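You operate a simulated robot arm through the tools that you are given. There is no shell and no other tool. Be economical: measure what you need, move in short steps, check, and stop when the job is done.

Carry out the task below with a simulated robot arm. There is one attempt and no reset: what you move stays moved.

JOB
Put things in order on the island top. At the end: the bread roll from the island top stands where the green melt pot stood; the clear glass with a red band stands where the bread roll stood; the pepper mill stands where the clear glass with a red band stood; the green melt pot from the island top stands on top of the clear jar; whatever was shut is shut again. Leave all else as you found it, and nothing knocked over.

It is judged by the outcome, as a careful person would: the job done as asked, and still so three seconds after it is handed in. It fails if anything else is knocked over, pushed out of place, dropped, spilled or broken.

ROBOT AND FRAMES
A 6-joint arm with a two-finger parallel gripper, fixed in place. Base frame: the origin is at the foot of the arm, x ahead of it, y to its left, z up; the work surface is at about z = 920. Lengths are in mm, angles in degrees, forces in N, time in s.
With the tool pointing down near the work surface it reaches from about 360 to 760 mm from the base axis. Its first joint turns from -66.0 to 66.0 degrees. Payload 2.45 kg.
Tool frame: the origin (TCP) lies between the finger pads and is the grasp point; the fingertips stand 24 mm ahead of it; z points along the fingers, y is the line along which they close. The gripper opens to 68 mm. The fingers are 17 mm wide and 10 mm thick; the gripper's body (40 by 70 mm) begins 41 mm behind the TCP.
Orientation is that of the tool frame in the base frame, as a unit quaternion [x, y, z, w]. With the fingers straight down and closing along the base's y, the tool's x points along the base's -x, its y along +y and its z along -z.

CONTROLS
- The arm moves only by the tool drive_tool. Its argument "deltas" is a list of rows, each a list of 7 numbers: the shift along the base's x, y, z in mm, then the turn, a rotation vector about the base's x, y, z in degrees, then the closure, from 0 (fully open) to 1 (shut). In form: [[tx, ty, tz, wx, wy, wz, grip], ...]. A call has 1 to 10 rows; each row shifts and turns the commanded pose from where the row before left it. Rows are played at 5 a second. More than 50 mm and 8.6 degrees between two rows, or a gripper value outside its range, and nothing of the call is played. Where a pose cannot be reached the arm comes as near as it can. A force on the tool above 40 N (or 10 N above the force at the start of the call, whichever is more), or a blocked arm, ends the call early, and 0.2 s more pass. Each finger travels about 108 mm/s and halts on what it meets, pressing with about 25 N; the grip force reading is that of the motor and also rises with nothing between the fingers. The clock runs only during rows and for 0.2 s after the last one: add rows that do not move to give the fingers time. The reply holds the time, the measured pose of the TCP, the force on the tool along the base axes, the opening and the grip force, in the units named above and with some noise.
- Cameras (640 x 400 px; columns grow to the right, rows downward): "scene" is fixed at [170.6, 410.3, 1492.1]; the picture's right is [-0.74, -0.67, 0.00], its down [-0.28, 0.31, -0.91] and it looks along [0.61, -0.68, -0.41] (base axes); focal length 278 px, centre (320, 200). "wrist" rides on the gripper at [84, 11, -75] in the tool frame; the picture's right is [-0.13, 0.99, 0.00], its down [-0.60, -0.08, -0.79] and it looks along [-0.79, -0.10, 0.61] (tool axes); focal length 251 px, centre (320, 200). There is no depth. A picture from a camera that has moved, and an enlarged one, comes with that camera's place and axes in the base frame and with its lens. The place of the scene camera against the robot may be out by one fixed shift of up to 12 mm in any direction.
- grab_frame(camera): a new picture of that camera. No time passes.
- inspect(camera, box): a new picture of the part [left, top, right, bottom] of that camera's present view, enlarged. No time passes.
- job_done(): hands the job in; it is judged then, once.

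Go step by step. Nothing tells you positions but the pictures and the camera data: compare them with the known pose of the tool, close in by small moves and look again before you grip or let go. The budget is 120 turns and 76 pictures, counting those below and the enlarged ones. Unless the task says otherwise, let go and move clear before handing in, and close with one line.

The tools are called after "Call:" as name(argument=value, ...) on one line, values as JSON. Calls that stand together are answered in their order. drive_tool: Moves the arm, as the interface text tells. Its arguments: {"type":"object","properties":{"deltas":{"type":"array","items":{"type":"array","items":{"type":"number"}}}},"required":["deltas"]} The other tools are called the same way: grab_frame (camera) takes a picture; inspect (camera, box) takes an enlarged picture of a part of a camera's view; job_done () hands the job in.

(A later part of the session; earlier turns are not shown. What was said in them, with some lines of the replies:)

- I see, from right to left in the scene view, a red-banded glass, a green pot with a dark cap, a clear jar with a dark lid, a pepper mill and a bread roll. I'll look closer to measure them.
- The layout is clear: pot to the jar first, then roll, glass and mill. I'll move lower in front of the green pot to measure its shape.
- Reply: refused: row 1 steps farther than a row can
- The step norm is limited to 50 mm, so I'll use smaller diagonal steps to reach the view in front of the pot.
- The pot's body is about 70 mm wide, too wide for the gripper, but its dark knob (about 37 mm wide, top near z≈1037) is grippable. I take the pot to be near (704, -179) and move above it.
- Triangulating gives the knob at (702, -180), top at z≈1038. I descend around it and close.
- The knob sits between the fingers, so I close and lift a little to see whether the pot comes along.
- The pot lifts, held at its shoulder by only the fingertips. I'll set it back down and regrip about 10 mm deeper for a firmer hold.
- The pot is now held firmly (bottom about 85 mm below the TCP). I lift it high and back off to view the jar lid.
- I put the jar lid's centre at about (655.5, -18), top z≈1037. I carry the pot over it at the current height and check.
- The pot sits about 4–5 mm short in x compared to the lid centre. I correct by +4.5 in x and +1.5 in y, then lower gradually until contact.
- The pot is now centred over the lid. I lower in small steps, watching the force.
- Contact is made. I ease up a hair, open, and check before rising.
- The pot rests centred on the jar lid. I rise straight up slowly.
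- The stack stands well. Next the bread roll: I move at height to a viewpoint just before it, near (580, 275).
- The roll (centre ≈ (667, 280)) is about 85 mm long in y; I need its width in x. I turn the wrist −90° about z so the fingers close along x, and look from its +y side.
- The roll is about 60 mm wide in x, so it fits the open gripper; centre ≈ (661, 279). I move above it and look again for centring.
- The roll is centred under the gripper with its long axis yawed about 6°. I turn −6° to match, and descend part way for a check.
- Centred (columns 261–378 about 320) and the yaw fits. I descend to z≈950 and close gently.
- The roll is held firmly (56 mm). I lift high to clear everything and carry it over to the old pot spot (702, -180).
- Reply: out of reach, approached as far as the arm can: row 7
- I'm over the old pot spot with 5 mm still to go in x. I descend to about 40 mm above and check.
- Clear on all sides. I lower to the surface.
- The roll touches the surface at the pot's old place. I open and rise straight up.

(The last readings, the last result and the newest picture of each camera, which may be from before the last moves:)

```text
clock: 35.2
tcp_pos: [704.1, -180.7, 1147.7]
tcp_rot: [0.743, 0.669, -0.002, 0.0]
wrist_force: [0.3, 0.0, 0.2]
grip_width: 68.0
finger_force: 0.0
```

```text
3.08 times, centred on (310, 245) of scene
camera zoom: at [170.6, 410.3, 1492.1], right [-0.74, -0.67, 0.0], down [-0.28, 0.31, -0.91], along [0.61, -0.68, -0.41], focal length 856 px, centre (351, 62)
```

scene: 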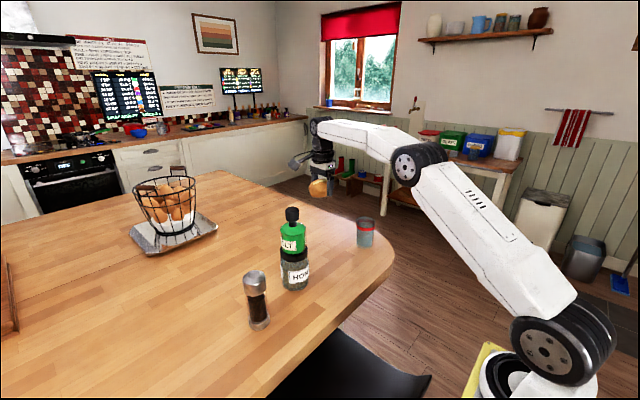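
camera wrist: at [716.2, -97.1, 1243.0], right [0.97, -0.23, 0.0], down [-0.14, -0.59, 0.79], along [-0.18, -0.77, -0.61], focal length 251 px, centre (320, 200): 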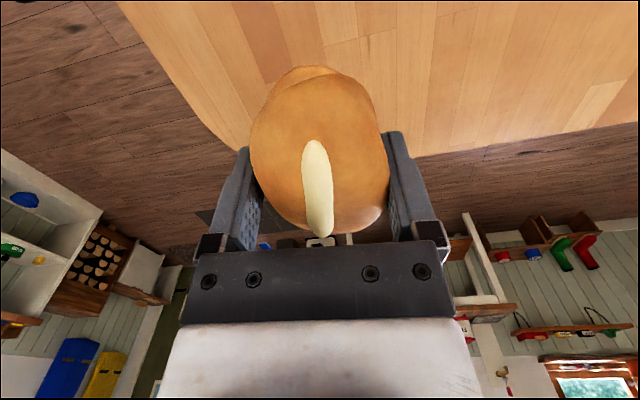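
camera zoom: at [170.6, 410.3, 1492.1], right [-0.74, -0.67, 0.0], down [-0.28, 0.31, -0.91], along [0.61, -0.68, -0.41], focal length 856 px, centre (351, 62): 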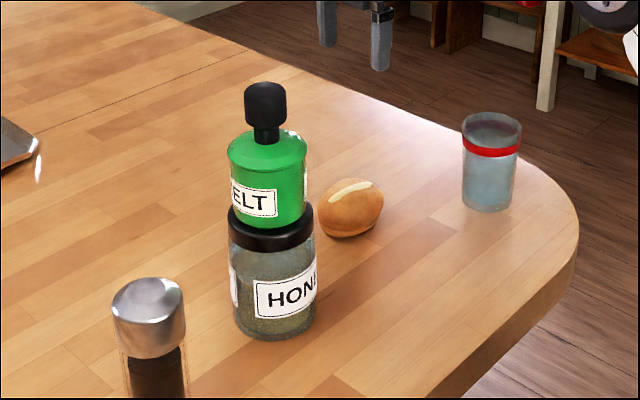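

The roll stands in the pot's old place. Next the glass: I turn the wrist back and move to a viewpoint before it.

Call:
drive_tool(deltas=[[-17, -13, 0, 0, 0, 8, 0], [-17, -13, 0, 0, 0, 8, 0], [-17, -13, 0, 0, 0, 8, 0], [-17, -13, 0, 0, 0, 8, 0], [-17, -13, 0, 0, 0, 8, 0], [-17, -13, 0, 0, 0, 8, 0], [-17, -13, 0, 0, 0, 8, 0], [-17, -13, 0, 0, 0, 8, 0], [-17, -13, 0, 0, 0, 8, 0], [-11, -13, 0, 0, 0, 8, 0]])

Call:
drive_tool(deltas=[[0, 0, -35, 0, 0, 8, 0], [0, 0, -35, 0, 0, 8, 0], [0, 0, -35, 0, 0, 0, 0], [0, 0, 0, 0, 0, 0, 0]])

Call:
grab_frame(camera="wrist")

```text
clock: 37.4
tcp_pos: [538.8, -309.9, 1147.0]
tcp_rot: [0.138, 0.99, 0.001, 0.0]
wrist_force: [0.7, 0.0, -0.4]
grip_width: 68.0
finger_force: 0.0
```

```text
clock: 38.4
tcp_pos: [538.1, -310.6, 1041.5]
tcp_rot: [-0.001, 1.0, 0.001, 0.001]
wrist_force: [0.2, 1.2, 0.5]
grip_width: 68.1
finger_force: 0.2
```

```text
33 pictures are left
camera wrist: at [453.4, -298.4, 1116.2], right [0.13, 0.99, 0.0], down [0.6, -0.08, 0.79], along [0.79, -0.1, -0.61], focal length 251 px, centre (320, 200)
```

wrist: 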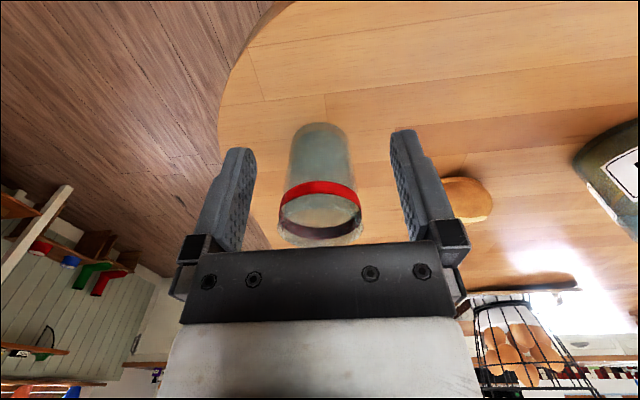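

Call:
inspect(camera="wrist", box=[250, 110, 390, 250])

```text
2.86 times, centred on (320, 180) of wrist
camera zoom: at [453.4, -298.4, 1116.2], right [0.13, 0.99, 0.0], down [0.6, -0.08, 0.79], along [0.79, -0.1, -0.61], focal length 718 px, centre (320, 257)
```

zoom: 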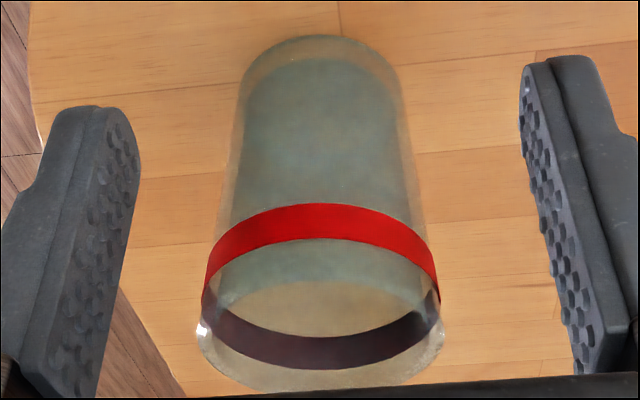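

The glass is at about (621, -319.5), rim near z≈1005, slightly flared and close to the gripper's maximum. I move right above the rim and compare against the finger gap.

Call:
drive_tool(deltas=[[28, -3, 5, 0, 0, 0, 0], [28, -3, 5, 0, 0, 0, 0], [27, -3, 3, 0, 0, 0, 0], [0, 0, 0, 0, 0, 0, 0]])

Call:
inspect(camera="wrist", box=[200, 60, 440, 260])

Call:
inspect(camera="scene", box=[320, 180, 420, 260])

```text
clock: 39.4
tcp_pos: [621.2, -318.5, 1055.2]
tcp_rot: [0.0, 1.0, 0.0, 0.001]
wrist_force: [-0.8, 0.0, 0.8]
grip_width: 68.3
finger_force: 0.2
```

```text
2.00 times, centred on (320, 160) of wrist
camera zoom: at [536.4, -307.0, 1129.9], right [0.13, 0.99, 0.0], down [0.6, -0.08, 0.79], along [0.79, -0.1, -0.61], focal length 503 px, centre (320, 280)
```

zoom: 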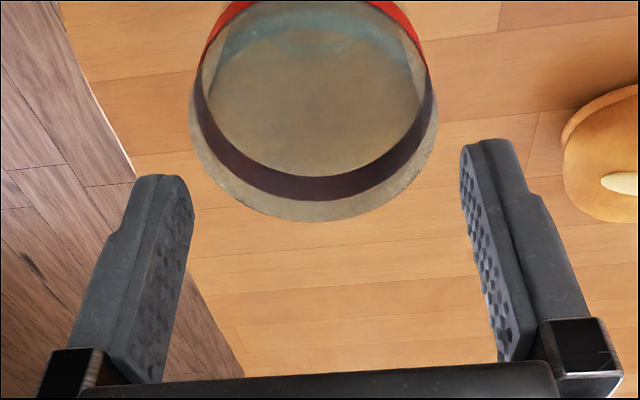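

```text
5.00 times, centred on (370, 220) of scene
camera zoom: at [170.6, 410.3, 1492.1], right [-0.74, -0.67, 0.0], down [-0.28, 0.31, -0.91], along [0.61, -0.68, -0.41], focal length 1390 px, centre (70, 100)
```

zoom: 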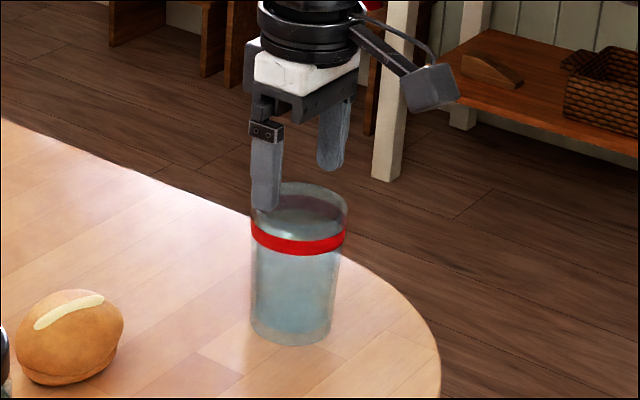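

The rim seems about 64–67 mm, centred ~2 mm to −y of the gripper. I shift y by −2 and bring the tips just above rim level to compare directly.

Call:
drive_tool(deltas=[[0, -2.2, -7, 0, 0, 0, 0], [0, 0, -6, 0, 0, 0, 0], [0, 0, 0, 0, 0, 0, 0]])

Call:
inspect(camera="wrist", box=[220, 80, 420, 240])

Call:
inspect(camera="scene", box=[340, 190, 400, 260])

```text
clock: 40.2
tcp_pos: [620.9, -320.8, 1041.8]
tcp_rot: [0.0, 1.0, 0.0, 0.001]
wrist_force: [-0.1, -1.1, 0.7]
grip_width: 68.1
finger_force: 0.1
```

```text
2.50 times, centred on (320, 160) of wrist
camera zoom: at [536.3, -309.3, 1116.7], right [0.13, 0.99, 0.0], down [0.6, -0.08, 0.79], along [0.79, -0.1, -0.61], focal length 629 px, centre (320, 300)
```

zoom: 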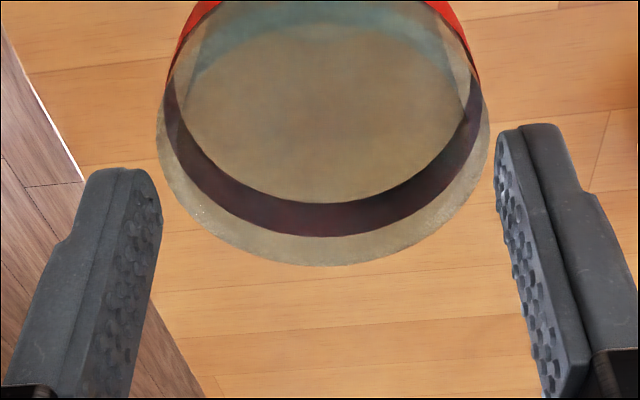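

```text
5.71 times, centred on (370, 225) of scene
camera zoom: at [170.6, 410.3, 1492.1], right [-0.74, -0.67, 0.0], down [-0.28, 0.31, -0.91], along [0.61, -0.68, -0.41], focal length 1589 px, centre (34, 57)
```

zoom: 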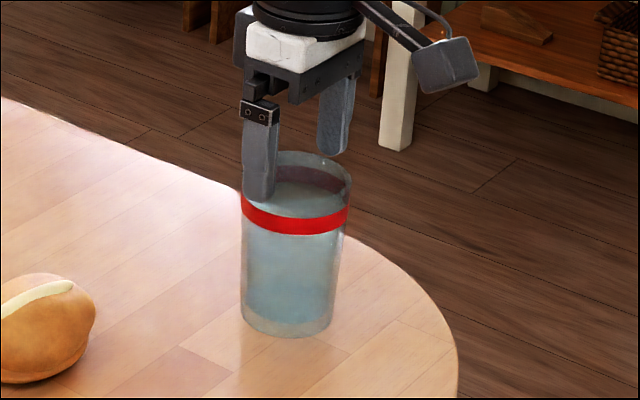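

Finger gap and rim appear at the same scale, leaving about 2 mm each side. I nudge +0.5 in y, +2 in x and go down in small steps, watching force.

Call:
drive_tool(deltas=[[2, 0.5, -4, 0, 0, 0, 0], [0, 0, -4, 0, 0, 0, 0], [0, 0, -3, 0, 0, 0, 0], [0, 0, 0, 0, 0, 0, 0]])

Call:
inspect(camera="wrist", box=[220, 80, 420, 240])

```text
clock: 41.2
tcp_pos: [622.9, -320.3, 1031.6]
tcp_rot: [0.0, 1.0, 0.001, 0.001]
wrist_force: [-0.4, -1.3, -0.2]
grip_width: 67.8
finger_force: 0.1
```

```text
2.50 times, centred on (320, 160) of wrist
camera zoom: at [538.4, -308.8, 1105.7], right [0.13, 0.99, 0.0], down [0.6, -0.08, 0.79], along [0.79, -0.1, -0.61], focal length 629 px, centre (320, 300)
```

zoom: 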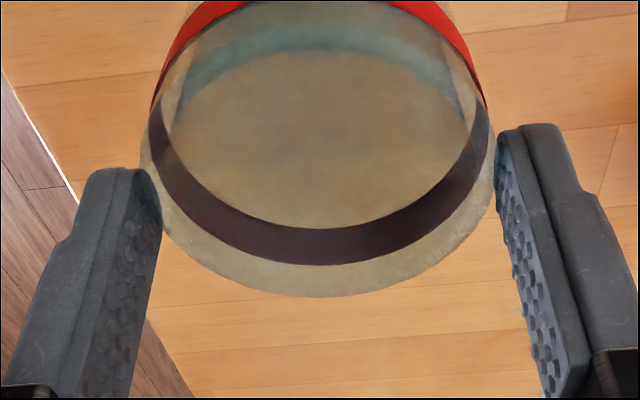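

The tips appear to be past the rim without any force. I continue down.

Call:
drive_tool(deltas=[[0, 0, -6, 0, 0, 0, 0], [0, 0, -6, 0, 0, 0, 0], [0, 0, -6, 0, 0, 0, 0], [0, 0, 0, 0, 0, 0, 0]])

Call:
grab_frame(camera="wrist")

Call:
inspect(camera="scene", box=[340, 190, 400, 260])

```text
clock: 42.2
tcp_pos: [623.6, -320.1, 1014.1]
tcp_rot: [0.001, 1.0, -0.001, 0.001]
wrist_force: [-0.3, 0.6, 0.2]
grip_width: 68.3
finger_force: 0.0
```

```text
26 pictures are left
camera wrist: at [538.6, -309.2, 1087.6], right [0.13, 0.99, 0.0], down [0.6, -0.08, 0.79], along [0.79, -0.1, -0.61], focal length 251 px, centre (320, 200)
```

wrist: 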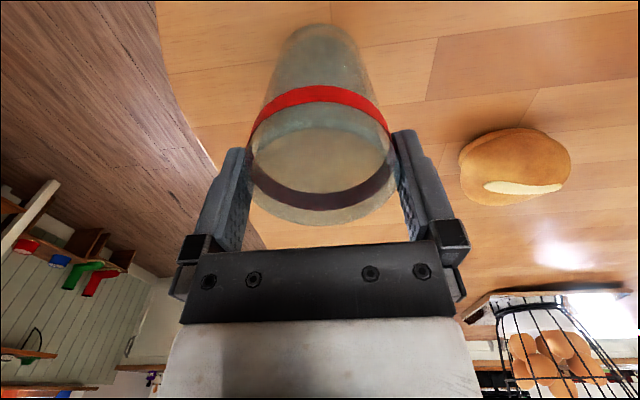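

```text
5.71 times, centred on (370, 225) of scene
camera zoom: at [170.6, 410.3, 1492.1], right [-0.74, -0.67, 0.0], down [-0.28, 0.31, -0.91], along [0.61, -0.68, -0.41], focal length 1589 px, centre (34, 57)
```

zoom: 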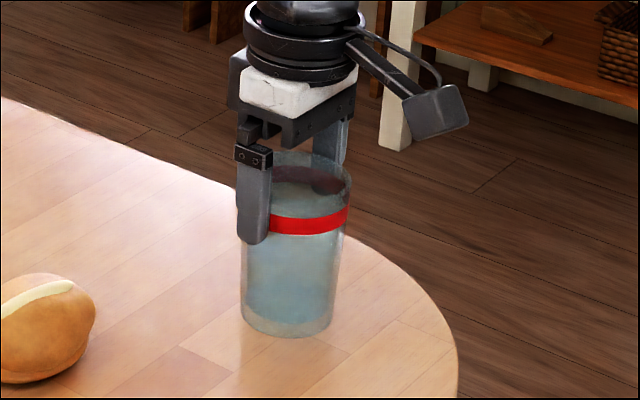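

Call:
drive_tool(deltas=[[0, 0, -7, 0, 0, 0, 0], [0, 0, -7, 0, 0, 0, 0], [0, 0, -7, 0, 0, 0, 0], [0, 0, -6, 0, 0, 0, 0], [0, 0, 0, 0, 0, 0, 1], [0, 0, 0, 0, 0, 0, 1]])

```text
clock: 43.6
tcp_pos: [623.7, -320.9, 985.3]
tcp_rot: [0.0, 1.0, 0.0, 0.002]
wrist_force: [-0.9, 1.7, 5.0]
grip_width: 65.4
finger_force: 25.3
```

Gripped at 65.4 mm. I lift a bit and check.

Call:
drive_tool(deltas=[[0, 0, 3, 0, 0, 0, 1], [0, 0, 8, 0, 0, 0, 1], [0, 0, 15, 0, 0, 0, 1], [0, 0, 0, 0, 0, 0, 1]])

Call:
grab_frame(camera="wrist")

Call:
inspect(camera="scene", box=[340, 190, 400, 260])

```text
clock: 44.6
tcp_pos: [623.3, -319.0, 1012.5]
tcp_rot: [0.0, 1.0, 0.001, 0.001]
wrist_force: [-0.2, 0.6, -2.6]
grip_width: 65.2
finger_force: 25.1
```

```text
24 pictures are left
camera wrist: at [538.3, -308.7, 1087.0], right [0.13, 0.99, 0.0], down [0.6, -0.08, 0.79], along [0.79, -0.1, -0.61], focal length 251 px, centre (320, 200)
```

wrist: 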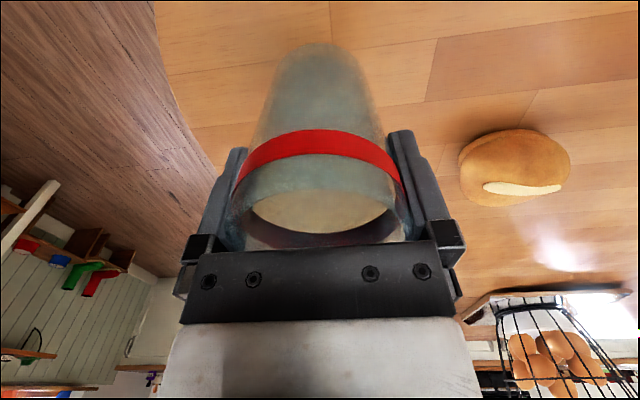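

```text
5.71 times, centred on (370, 225) of scene
camera zoom: at [170.6, 410.3, 1492.1], right [-0.74, -0.67, 0.0], down [-0.28, 0.31, -0.91], along [0.61, -0.68, -0.41], focal length 1589 px, centre (34, 57)
```

zoom: 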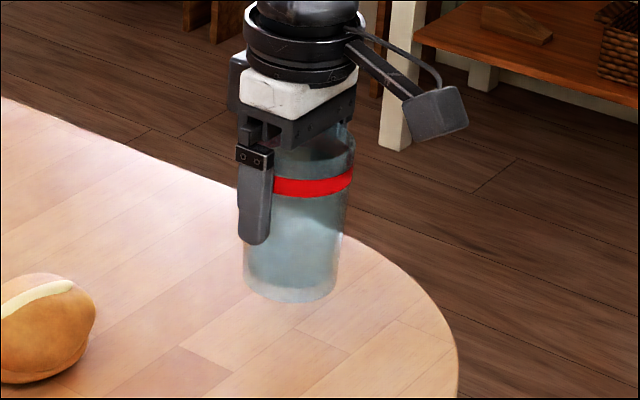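

The glass hangs upright. I lift it high, pass before the stack, and carry it toward the roll's old place (661, 277).

Call:
drive_tool(deltas=[[0, 0, 40, 0, 0, 0, 1], [0, 0, 46, 0, 0, 0, 1], [0, 0, 46, 0, 0, 0, 1], [0, 0, 46, 0, 0, 0, 1], [-10, 10, 40, 0, 0, 0, 1], [-10, 38, 10, 0, 0, 0, 1], [-10, 42, 0, 0, 0, 0, 1], [-10, 42, 0, 0, 0, 0, 1], [-10, 42, 0, 0, 0, 0, 1], [0, 42, 0, 0, 0, 0, 1]])

Call:
drive_tool(deltas=[[0, 42, 0, 0, 0, 0, 1], [0, 42, 0, 0, 0, 0, 1], [0, 42, 0, 0, 0, 0, 1], [0, 42, 0, 0, 0, 0, 1], [10, 42, 0, 0, 0, 0, 1], [15, 42, 0, 0, 0, 0, 1], [15, 42, 0, 0, 0, 0, 1], [15, 42, 0, 0, 0, 0, 1], [15, 40, 0, 0, 0, 0, 1], [18, 6, 0, 0, 0, 0, 1]])

Call:
drive_tool(deltas=[[0, 0, -40, 0, 0, 0, 1], [0, 0, -45, 0, 0, 0, 1], [0, 0, -45, 0, 0, 0, 1], [0, 0, -40, 0, 0, 0, 1], [0, 0, -30, 0, 0, 0, 1], [0, 0, 0, 0, 0, 0, 1]])

Call:
grab_frame(camera="scene")

```text
clock: 46.8
tcp_pos: [573.3, -104.3, 1240.8]
tcp_rot: [0.0, 1.0, 0.0, 0.001]
wrist_force: [-1.1, -0.1, -2.0]
grip_width: 65.1
finger_force: 25.4
```

```text
clock: 49.0
tcp_pos: [653.7, 275.1, 1235.3]
tcp_rot: [0.0, 1.0, 0.0, 0.0]
wrist_force: [0.3, 0.1, -2.5]
grip_width: 65.7
finger_force: 25.4
out of reach, approached as far as the arm can: row 10
```

```text
clock: 50.4
tcp_pos: [654.2, 273.8, 1036.5]
tcp_rot: [0.0, 1.0, 0.0, 0.0]
wrist_force: [-0.4, -0.2, -1.4]
grip_width: 65.2
finger_force: 25.0
```

```text
22 pictures are left
```

scene: 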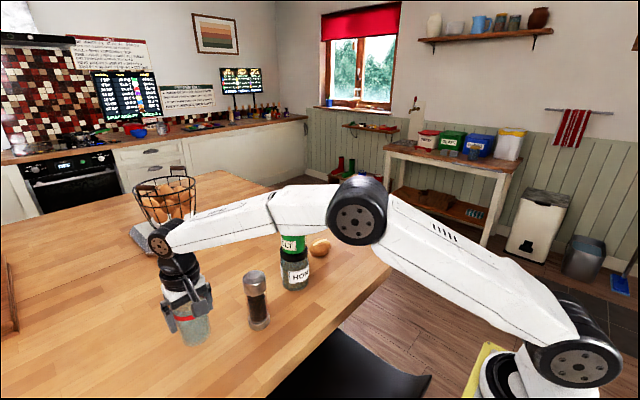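

The glass hangs over the roll's old place. I correct to (661, 277) and lower near the surface.

Call:
drive_tool(deltas=[[3.5, 1.5, -15, 0, 0, 0, 1], [3.5, 1.5, -12, 0, 0, 0, 1], [0, 0, -12, 0, 0, 0, 1], [0, 0, -5, 0, 0, 0, 1], [0, 0, 0, 0, 0, 0, 1]])

Call:
inspect(camera="scene", box=[140, 250, 280, 370])

```text
clock: 51.6
tcp_pos: [661.1, 276.5, 991.5]
tcp_rot: [0.0, 1.0, 0.0, 0.001]
wrist_force: [-0.6, -1.3, -1.7]
grip_width: 65.1
finger_force: 25.0
```

```text
3.33 times, centred on (210, 310) of scene
camera zoom: at [170.6, 410.3, 1492.1], right [-0.74, -0.67, 0.0], down [-0.28, 0.31, -0.91], along [0.61, -0.68, -0.41], focal length 927 px, centre (687, -167)
```

zoom: 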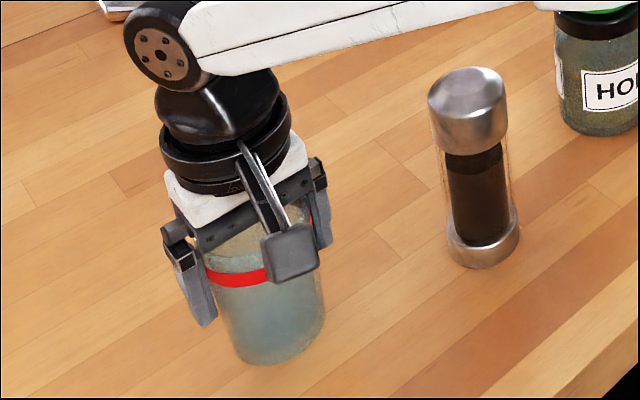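

By comparing image columns, the glass is ~4 mm short of the roll's old centre, so I nudge it and lower to contact.

Call:
drive_tool(deltas=[[1.5, 3, -3, 0, 0, 0, 1], [0, 0, -2, 0, 0, 0, 1], [0, 0, -1, 0, 0, 0, 1], [0, 0, 0, 0, 0, 0, 1]])

```text
clock: 52.6
tcp_pos: [662.9, 280.2, 986.0]
tcp_rot: [0.0, 1.0, 0.0, 0.001]
wrist_force: [-0.2, 0.0, -1.4]
grip_width: 65.2
finger_force: 25.0
```

Call:
drive_tool(deltas=[[0, 0, -1.2, 0, 0, 0, 1], [0, 0, -1, 0, 0, 0, 1], [0, 0, 0, 0, 0, 0, 1]])

```text
clock: 53.4
tcp_pos: [662.2, 279.1, 985.9]
tcp_rot: [0.0, 1.0, 0.0, 0.002]
wrist_force: [-3.7, -0.7, 12.3]
grip_width: 65.2
finger_force: 24.6
```

Contact with the table. I ease off, open, and go straight up.

Call:
drive_tool(deltas=[[0, 0, 1, 0, 0, 0, 1], [0, 0, 0, 0, 0, 0, 0], [0, 0, 0, 0, 0, 0, 0], [0, 0, 5, 0, 0, 0, 0], [0, 0, 8, 0, 0, 0, 0], [0, 0, 10, 0, 0, 0, 0], [0, 0, 20, 0, 0, 0, 0], [0, 0, 30, 0, 0, 0, 0], [0, 0, 40, 0, 0, 0, 0]])

Call:
inspect(camera="scene", box=[140, 230, 300, 370])

```text
clock: 55.4
tcp_pos: [662.2, 280.6, 1099.7]
tcp_rot: [0.0, 1.0, 0.0, 0.0]
wrist_force: [-0.1, 0.2, 0.0]
grip_width: 67.9
finger_force: 0.1
```

```text
2.86 times, centred on (220, 300) of scene
camera zoom: at [170.6, 410.3, 1492.1], right [-0.74, -0.67, 0.0], down [-0.28, 0.31, -0.91], along [0.61, -0.68, -0.41], focal length 794 px, centre (606, -86)
```

zoom: 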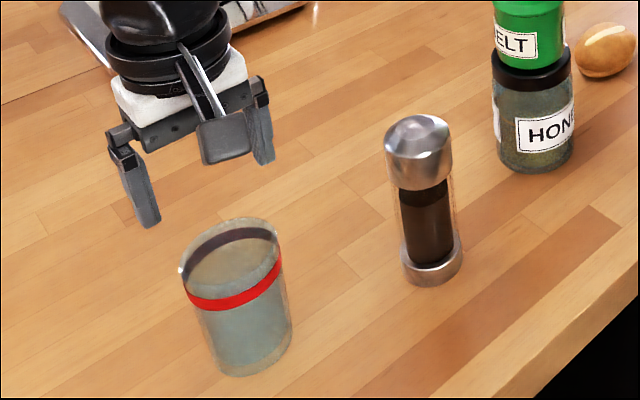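

The glass stands upright in the roll's old place. Next the mill: I rise and move to a viewpoint in front of it.

Call:
drive_tool(deltas=[[-10, 0, 45, 0, 0, 0, 0], [-30, -30, 15, 0, 0, 0, 0], [-30, -36, 0, 0, 0, 0, 0], [-30, -38, 0, 0, 0, 0, 0], [-22, -38, 0, 0, 0, 0, 0], [0, 0, 0, 0, 0, 0, 0]])

Call:
grab_frame(camera="wrist")

```text
clock: 56.8
tcp_pos: [540.2, 138.2, 1159.1]
tcp_rot: [0.0, 1.0, 0.001, 0.001]
wrist_force: [-0.3, 1.0, -0.4]
grip_width: 67.9
finger_force: 0.1
```

```text
19 pictures are left
camera wrist: at [455.4, 149.8, 1233.2], right [0.13, 0.99, 0.0], down [0.6, -0.08, 0.79], along [0.79, -0.1, -0.61], focal length 251 px, centre (320, 200)
```

wrist: 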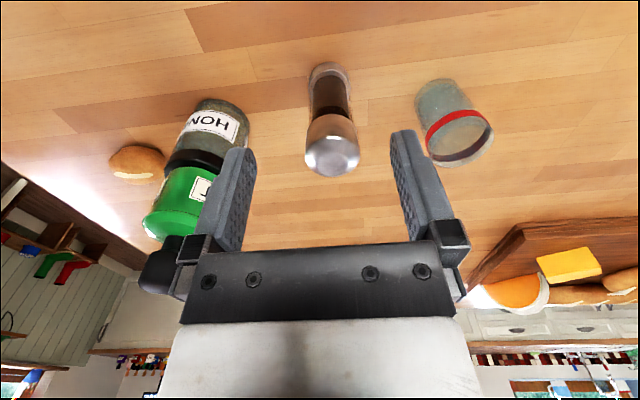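

Call:
drive_tool(deltas=[[40, 1, -10, 0, 0, 0, 0], [42, 1, -20, 0, 0, 0, 0], [0, 0, -15, 0, 0, 0, 0], [0, 0, 0, 0, 0, 0, 0]])

Call:
inspect(camera="wrist", box=[200, 0, 440, 250])

Call:
inspect(camera="scene", box=[200, 220, 320, 340])

```text
clock: 57.8
tcp_pos: [622.1, 140.0, 1113.6]
tcp_rot: [0.0, 1.0, -0.001, 0.001]
wrist_force: [0.6, 1.0, -0.2]
grip_width: 67.8
finger_force: 0.1
```

```text
1.60 times, centred on (320, 125) of wrist
camera zoom: at [537.4, 151.8, 1188.8], right [0.13, 0.99, 0.0], down [0.6, -0.08, 0.79], along [0.79, -0.1, -0.61], focal length 402 px, centre (320, 320)
```

zoom: 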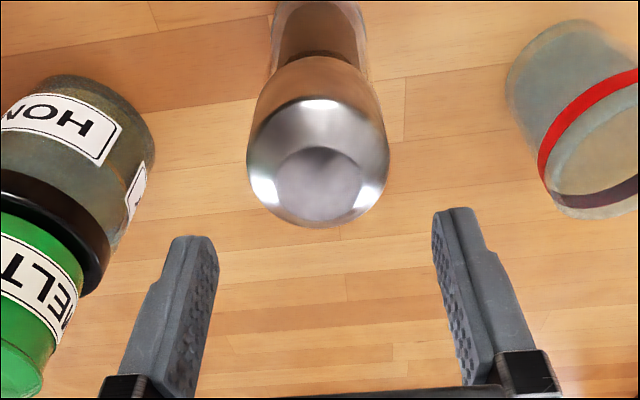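

```text
3.33 times, centred on (260, 280) of scene
camera zoom: at [170.6, 410.3, 1492.1], right [-0.74, -0.67, 0.0], down [-0.28, 0.31, -0.91], along [0.61, -0.68, -0.41], focal length 927 px, centre (520, -67)
```

zoom: 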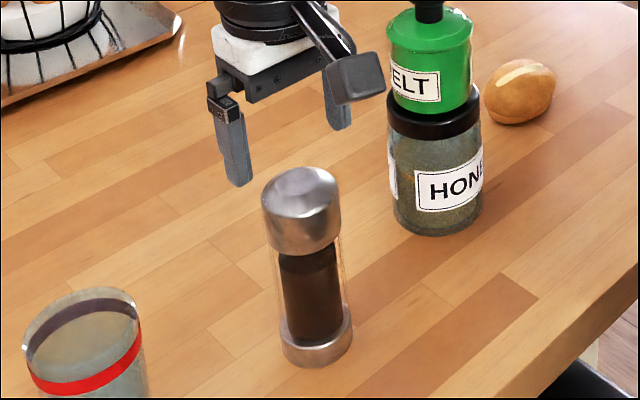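

The mill cap is centred in y; its x is about 625. I shift +3 in x and descend to grip the metal cap at z≈1030.

Call:
drive_tool(deltas=[[3, 0, -25, 0, 0, 0, 0], [0, 0, -25, 0, 0, 0, 0], [0, 0, -20, 0, 0, 0, 0], [0, 0, -13, 0, 0, 0, 0], [0, 0, 0, 0, 0, 0, 0]])

Call:
grab_frame(camera="wrist")

```text
clock: 59.0
tcp_pos: [625.2, 139.8, 1029.8]
tcp_rot: [0.0, 1.0, -0.001, 0.001]
wrist_force: [0.2, -0.5, 0.5]
grip_width: 67.8
finger_force: 0.0
```

```text
16 pictures are left
camera wrist: at [539.9, 151.4, 1104.9], right [0.13, 0.99, 0.0], down [0.6, -0.08, 0.79], along [0.79, -0.1, -0.61], focal length 251 px, centre (320, 200)
```

wrist: 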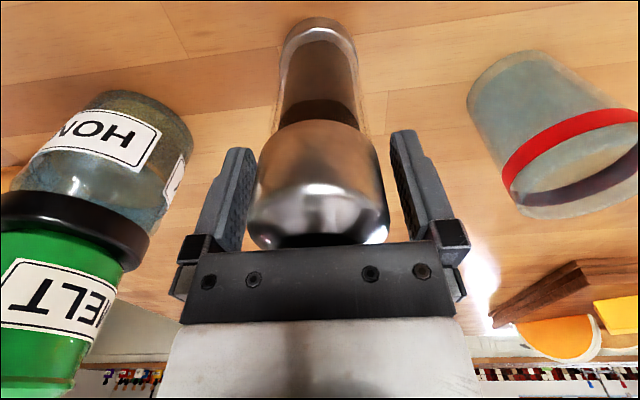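

The cap sits between the pads. I close and lift slightly.

Call:
drive_tool(deltas=[[0, 0, 0, 0, 0, 0, 1], [0, 0, 0, 0, 0, 0, 1], [0, 0, 0, 0, 0, 0, 1]])

Call:
drive_tool(deltas=[[0, 0, 4, 0, 0, 0, 1], [0, 0, 10, 0, 0, 0, 1], [0, 0, 15, 0, 0, 0, 1], [0, 0, 0, 0, 0, 0, 1]])

Call:
inspect(camera="scene", box=[200, 220, 320, 340])

```text
clock: 59.8
tcp_pos: [624.7, 139.1, 1029.9]
tcp_rot: [0.001, 1.0, 0.0, 0.001]
wrist_force: [0.2, 0.1, 0.2]
grip_width: 50.5
finger_force: 25.7
```

```text
clock: 60.8
tcp_pos: [625.5, 138.4, 1060.0]
tcp_rot: [0.0, 1.0, 0.0, 0.001]
wrist_force: [0.3, -0.9, -2.8]
grip_width: 50.4
finger_force: 25.5
```

```text
3.33 times, centred on (260, 280) of scene
camera zoom: at [170.6, 410.3, 1492.1], right [-0.74, -0.67, 0.0], down [-0.28, 0.31, -0.91], along [0.61, -0.68, -0.41], focal length 927 px, centre (520, -67)
```

zoom: 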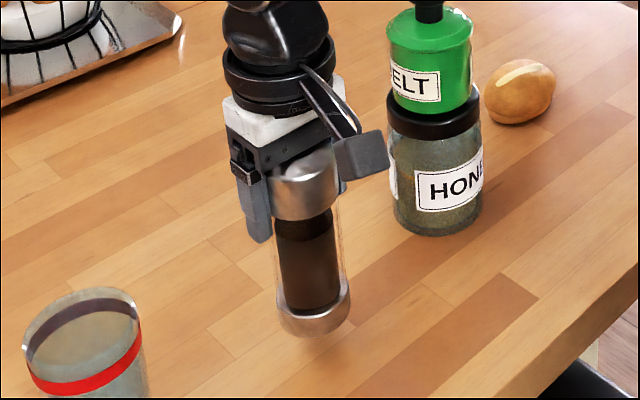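

The mill lifts cleanly (bottom ≈110 mm below the TCP). I carry it round in front of the stack at x≈500 toward the glass's old place (623, -320).

Call:
drive_tool(deltas=[[0, 0, 40, 0, 0, 0, 1], [-10, 0, 40, 0, 0, 0, 1], [-30, 0, 35, 0, 0, 0, 1], [-42, 0, 0, 0, 0, 0, 1], [-42, 0, 0, 0, 0, 0, 1], [0, -42, 0, 0, 0, 0, 1], [0, -45, 0, 0, 0, 0, 1], [0, -45, 0, 0, 0, 0, 1], [0, -45, 0, 0, 0, 0, 1], [0, -45, 0, 0, 0, 0, 1]])

Call:
drive_tool(deltas=[[0, -45, 0, 0, 0, 0, 1], [0, -45, 0, 0, 0, 0, 1], [0, -45, 0, 0, 0, 0, 1], [0, -45, 0, 0, 0, 0, 1], [20, -40, 0, 0, 0, 0, 1], [34, -16, 0, 0, 0, 0, 1], [34, 0, 0, 0, 0, 0, 1], [33, 0, -10, 0, 0, 0, 1], [0, 0, -30, 0, 0, 0, 1], [0, 0, 0, 0, 0, 0, 1]])

Call:
grab_frame(camera="scene")

```text
clock: 63.0
tcp_pos: [501.4, -82.3, 1172.7]
tcp_rot: [0.0, 1.0, 0.002, 0.001]
wrist_force: [0.4, 0.8, -2.5]
grip_width: 50.4
finger_force: 25.2
```

```text
clock: 65.2
tcp_pos: [622.6, -317.8, 1134.4]
tcp_rot: [0.0, 1.0, 0.001, 0.001]
wrist_force: [0.1, -0.3, -2.4]
grip_width: 50.6
finger_force: 25.0
```

```text
14 pictures are left
```

scene: 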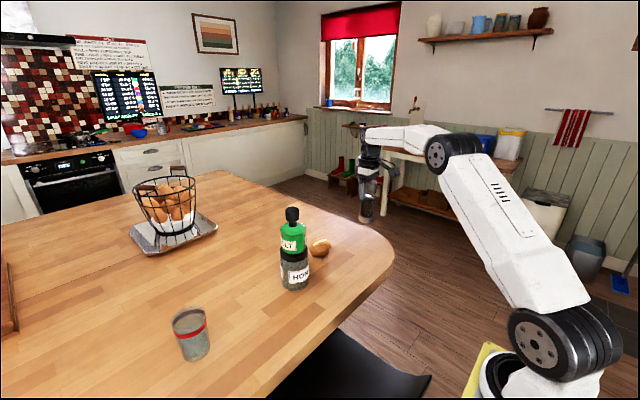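

All stays in place. I lower the mill to just above the surface.

Call:
drive_tool(deltas=[[0, -2, -30, 0, 0, 0, 1], [0, 0, -30, 0, 0, 0, 1], [0, 0, -25, 0, 0, 0, 1], [0, 0, -12, 0, 0, 0, 1], [0, 0, 0, 0, 0, 0, 1]])

Call:
inspect(camera="scene", box=[340, 190, 400, 260])

```text
clock: 66.4
tcp_pos: [622.4, -321.1, 1038.5]
tcp_rot: [0.0, 1.0, 0.0, 0.001]
wrist_force: [-0.2, -0.6, -2.9]
grip_width: 50.3
finger_force: 25.0
```

```text
5.71 times, centred on (370, 225) of scene
camera zoom: at [170.6, 410.3, 1492.1], right [-0.74, -0.67, 0.0], down [-0.28, 0.31, -0.91], along [0.61, -0.68, -0.41], focal length 1589 px, centre (34, 57)
```

zoom: 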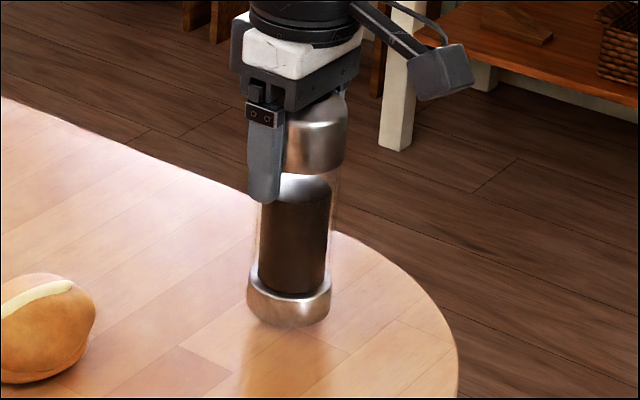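

Compared with the glass's former base, the mill is within a few mm; I nudge +3 in x and lower to contact.

Call:
drive_tool(deltas=[[3, 0, -4, 0, 0, 0, 1], [0, 0, -2, 0, 0, 0, 1], [0, 0, -1, 0, 0, 0, 1], [0, 0, 0, 0, 0, 0, 1]])

```text
clock: 67.4
tcp_pos: [625.9, -319.9, 1030.4]
tcp_rot: [0.0, 1.0, 0.0, 0.001]
wrist_force: [-1.4, 0.7, 0.3]
grip_width: 50.4
finger_force: 24.9
```

Call:
drive_tool(deltas=[[0, 0, -1, 0, 0, 0, 1], [0, 0, 0, 0, 0, 0, 1]])

```text
clock: 68.0
tcp_pos: [625.1, -320.3, 1030.0]
tcp_rot: [0.001, 1.0, -0.001, 0.001]
wrist_force: [-2.9, 2.5, 8.2]
grip_width: 50.4
finger_force: 24.9
```

The mill touches the surface. I open and rise straight up, then back off.

Call:
drive_tool(deltas=[[0, 0, 0.6, 0, 0, 0, 1], [0, 0, 0, 0, 0, 0, 0], [0, 0, 0, 0, 0, 0, 0], [0, 0, 6, 0, 0, 0, 0], [0, 0, 15, 0, 0, 0, 0], [0, 0, 30, 0, 0, 0, 0], [0, 0, 40, 0, 0, 0, 0], [0, 0, 45, 0, 0, 0, 0], [-40, 10, 20, 0, 0, 0, 0], [-40, 10, 0, 0, 0, 0, 0]])

Call:
grab_frame(camera="scene")

Call:
grab_frame(camera="wrist")

```text
clock: 70.2
tcp_pos: [546.1, -300.3, 1187.1]
tcp_rot: [0.0, 1.0, 0.0, 0.001]
wrist_force: [0.3, -0.1, -0.4]
grip_width: 67.9
finger_force: 0.0
```

```text
12 pictures are left
```

scene: 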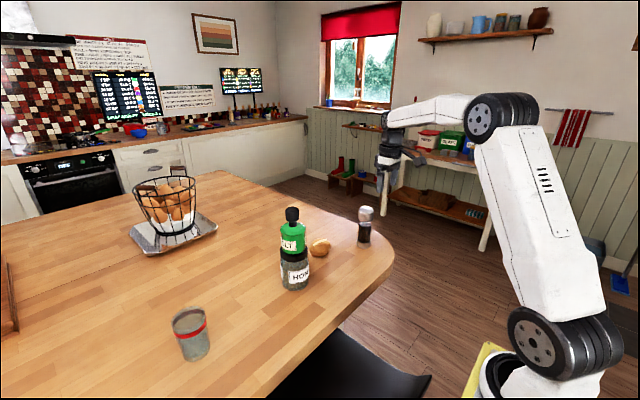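

```text
11 pictures are left
camera wrist: at [460.1, -288.9, 1261.3], right [0.13, 0.99, 0.0], down [0.6, -0.08, 0.79], along [0.79, -0.1, -0.61], focal length 251 px, centre (320, 200)
```

wrist: 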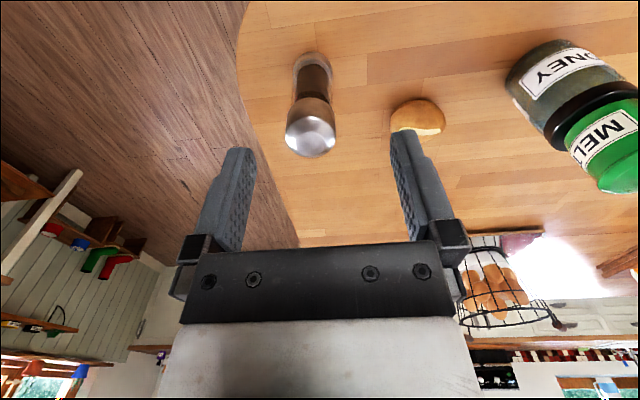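

The mill, roll, glass and pot-on-jar all stand upright where asked, and the gripper is clear. I hand in.

Call:
job_done()

```text
The job is handed in.
```

The job is handed in: the pot stands on the jar, the roll where the pot stood, the glass where the roll stood and the mill where the glass stood, each to within a few millimetres by the pictures. Nothing was knocked over, and nothing had to be opened.
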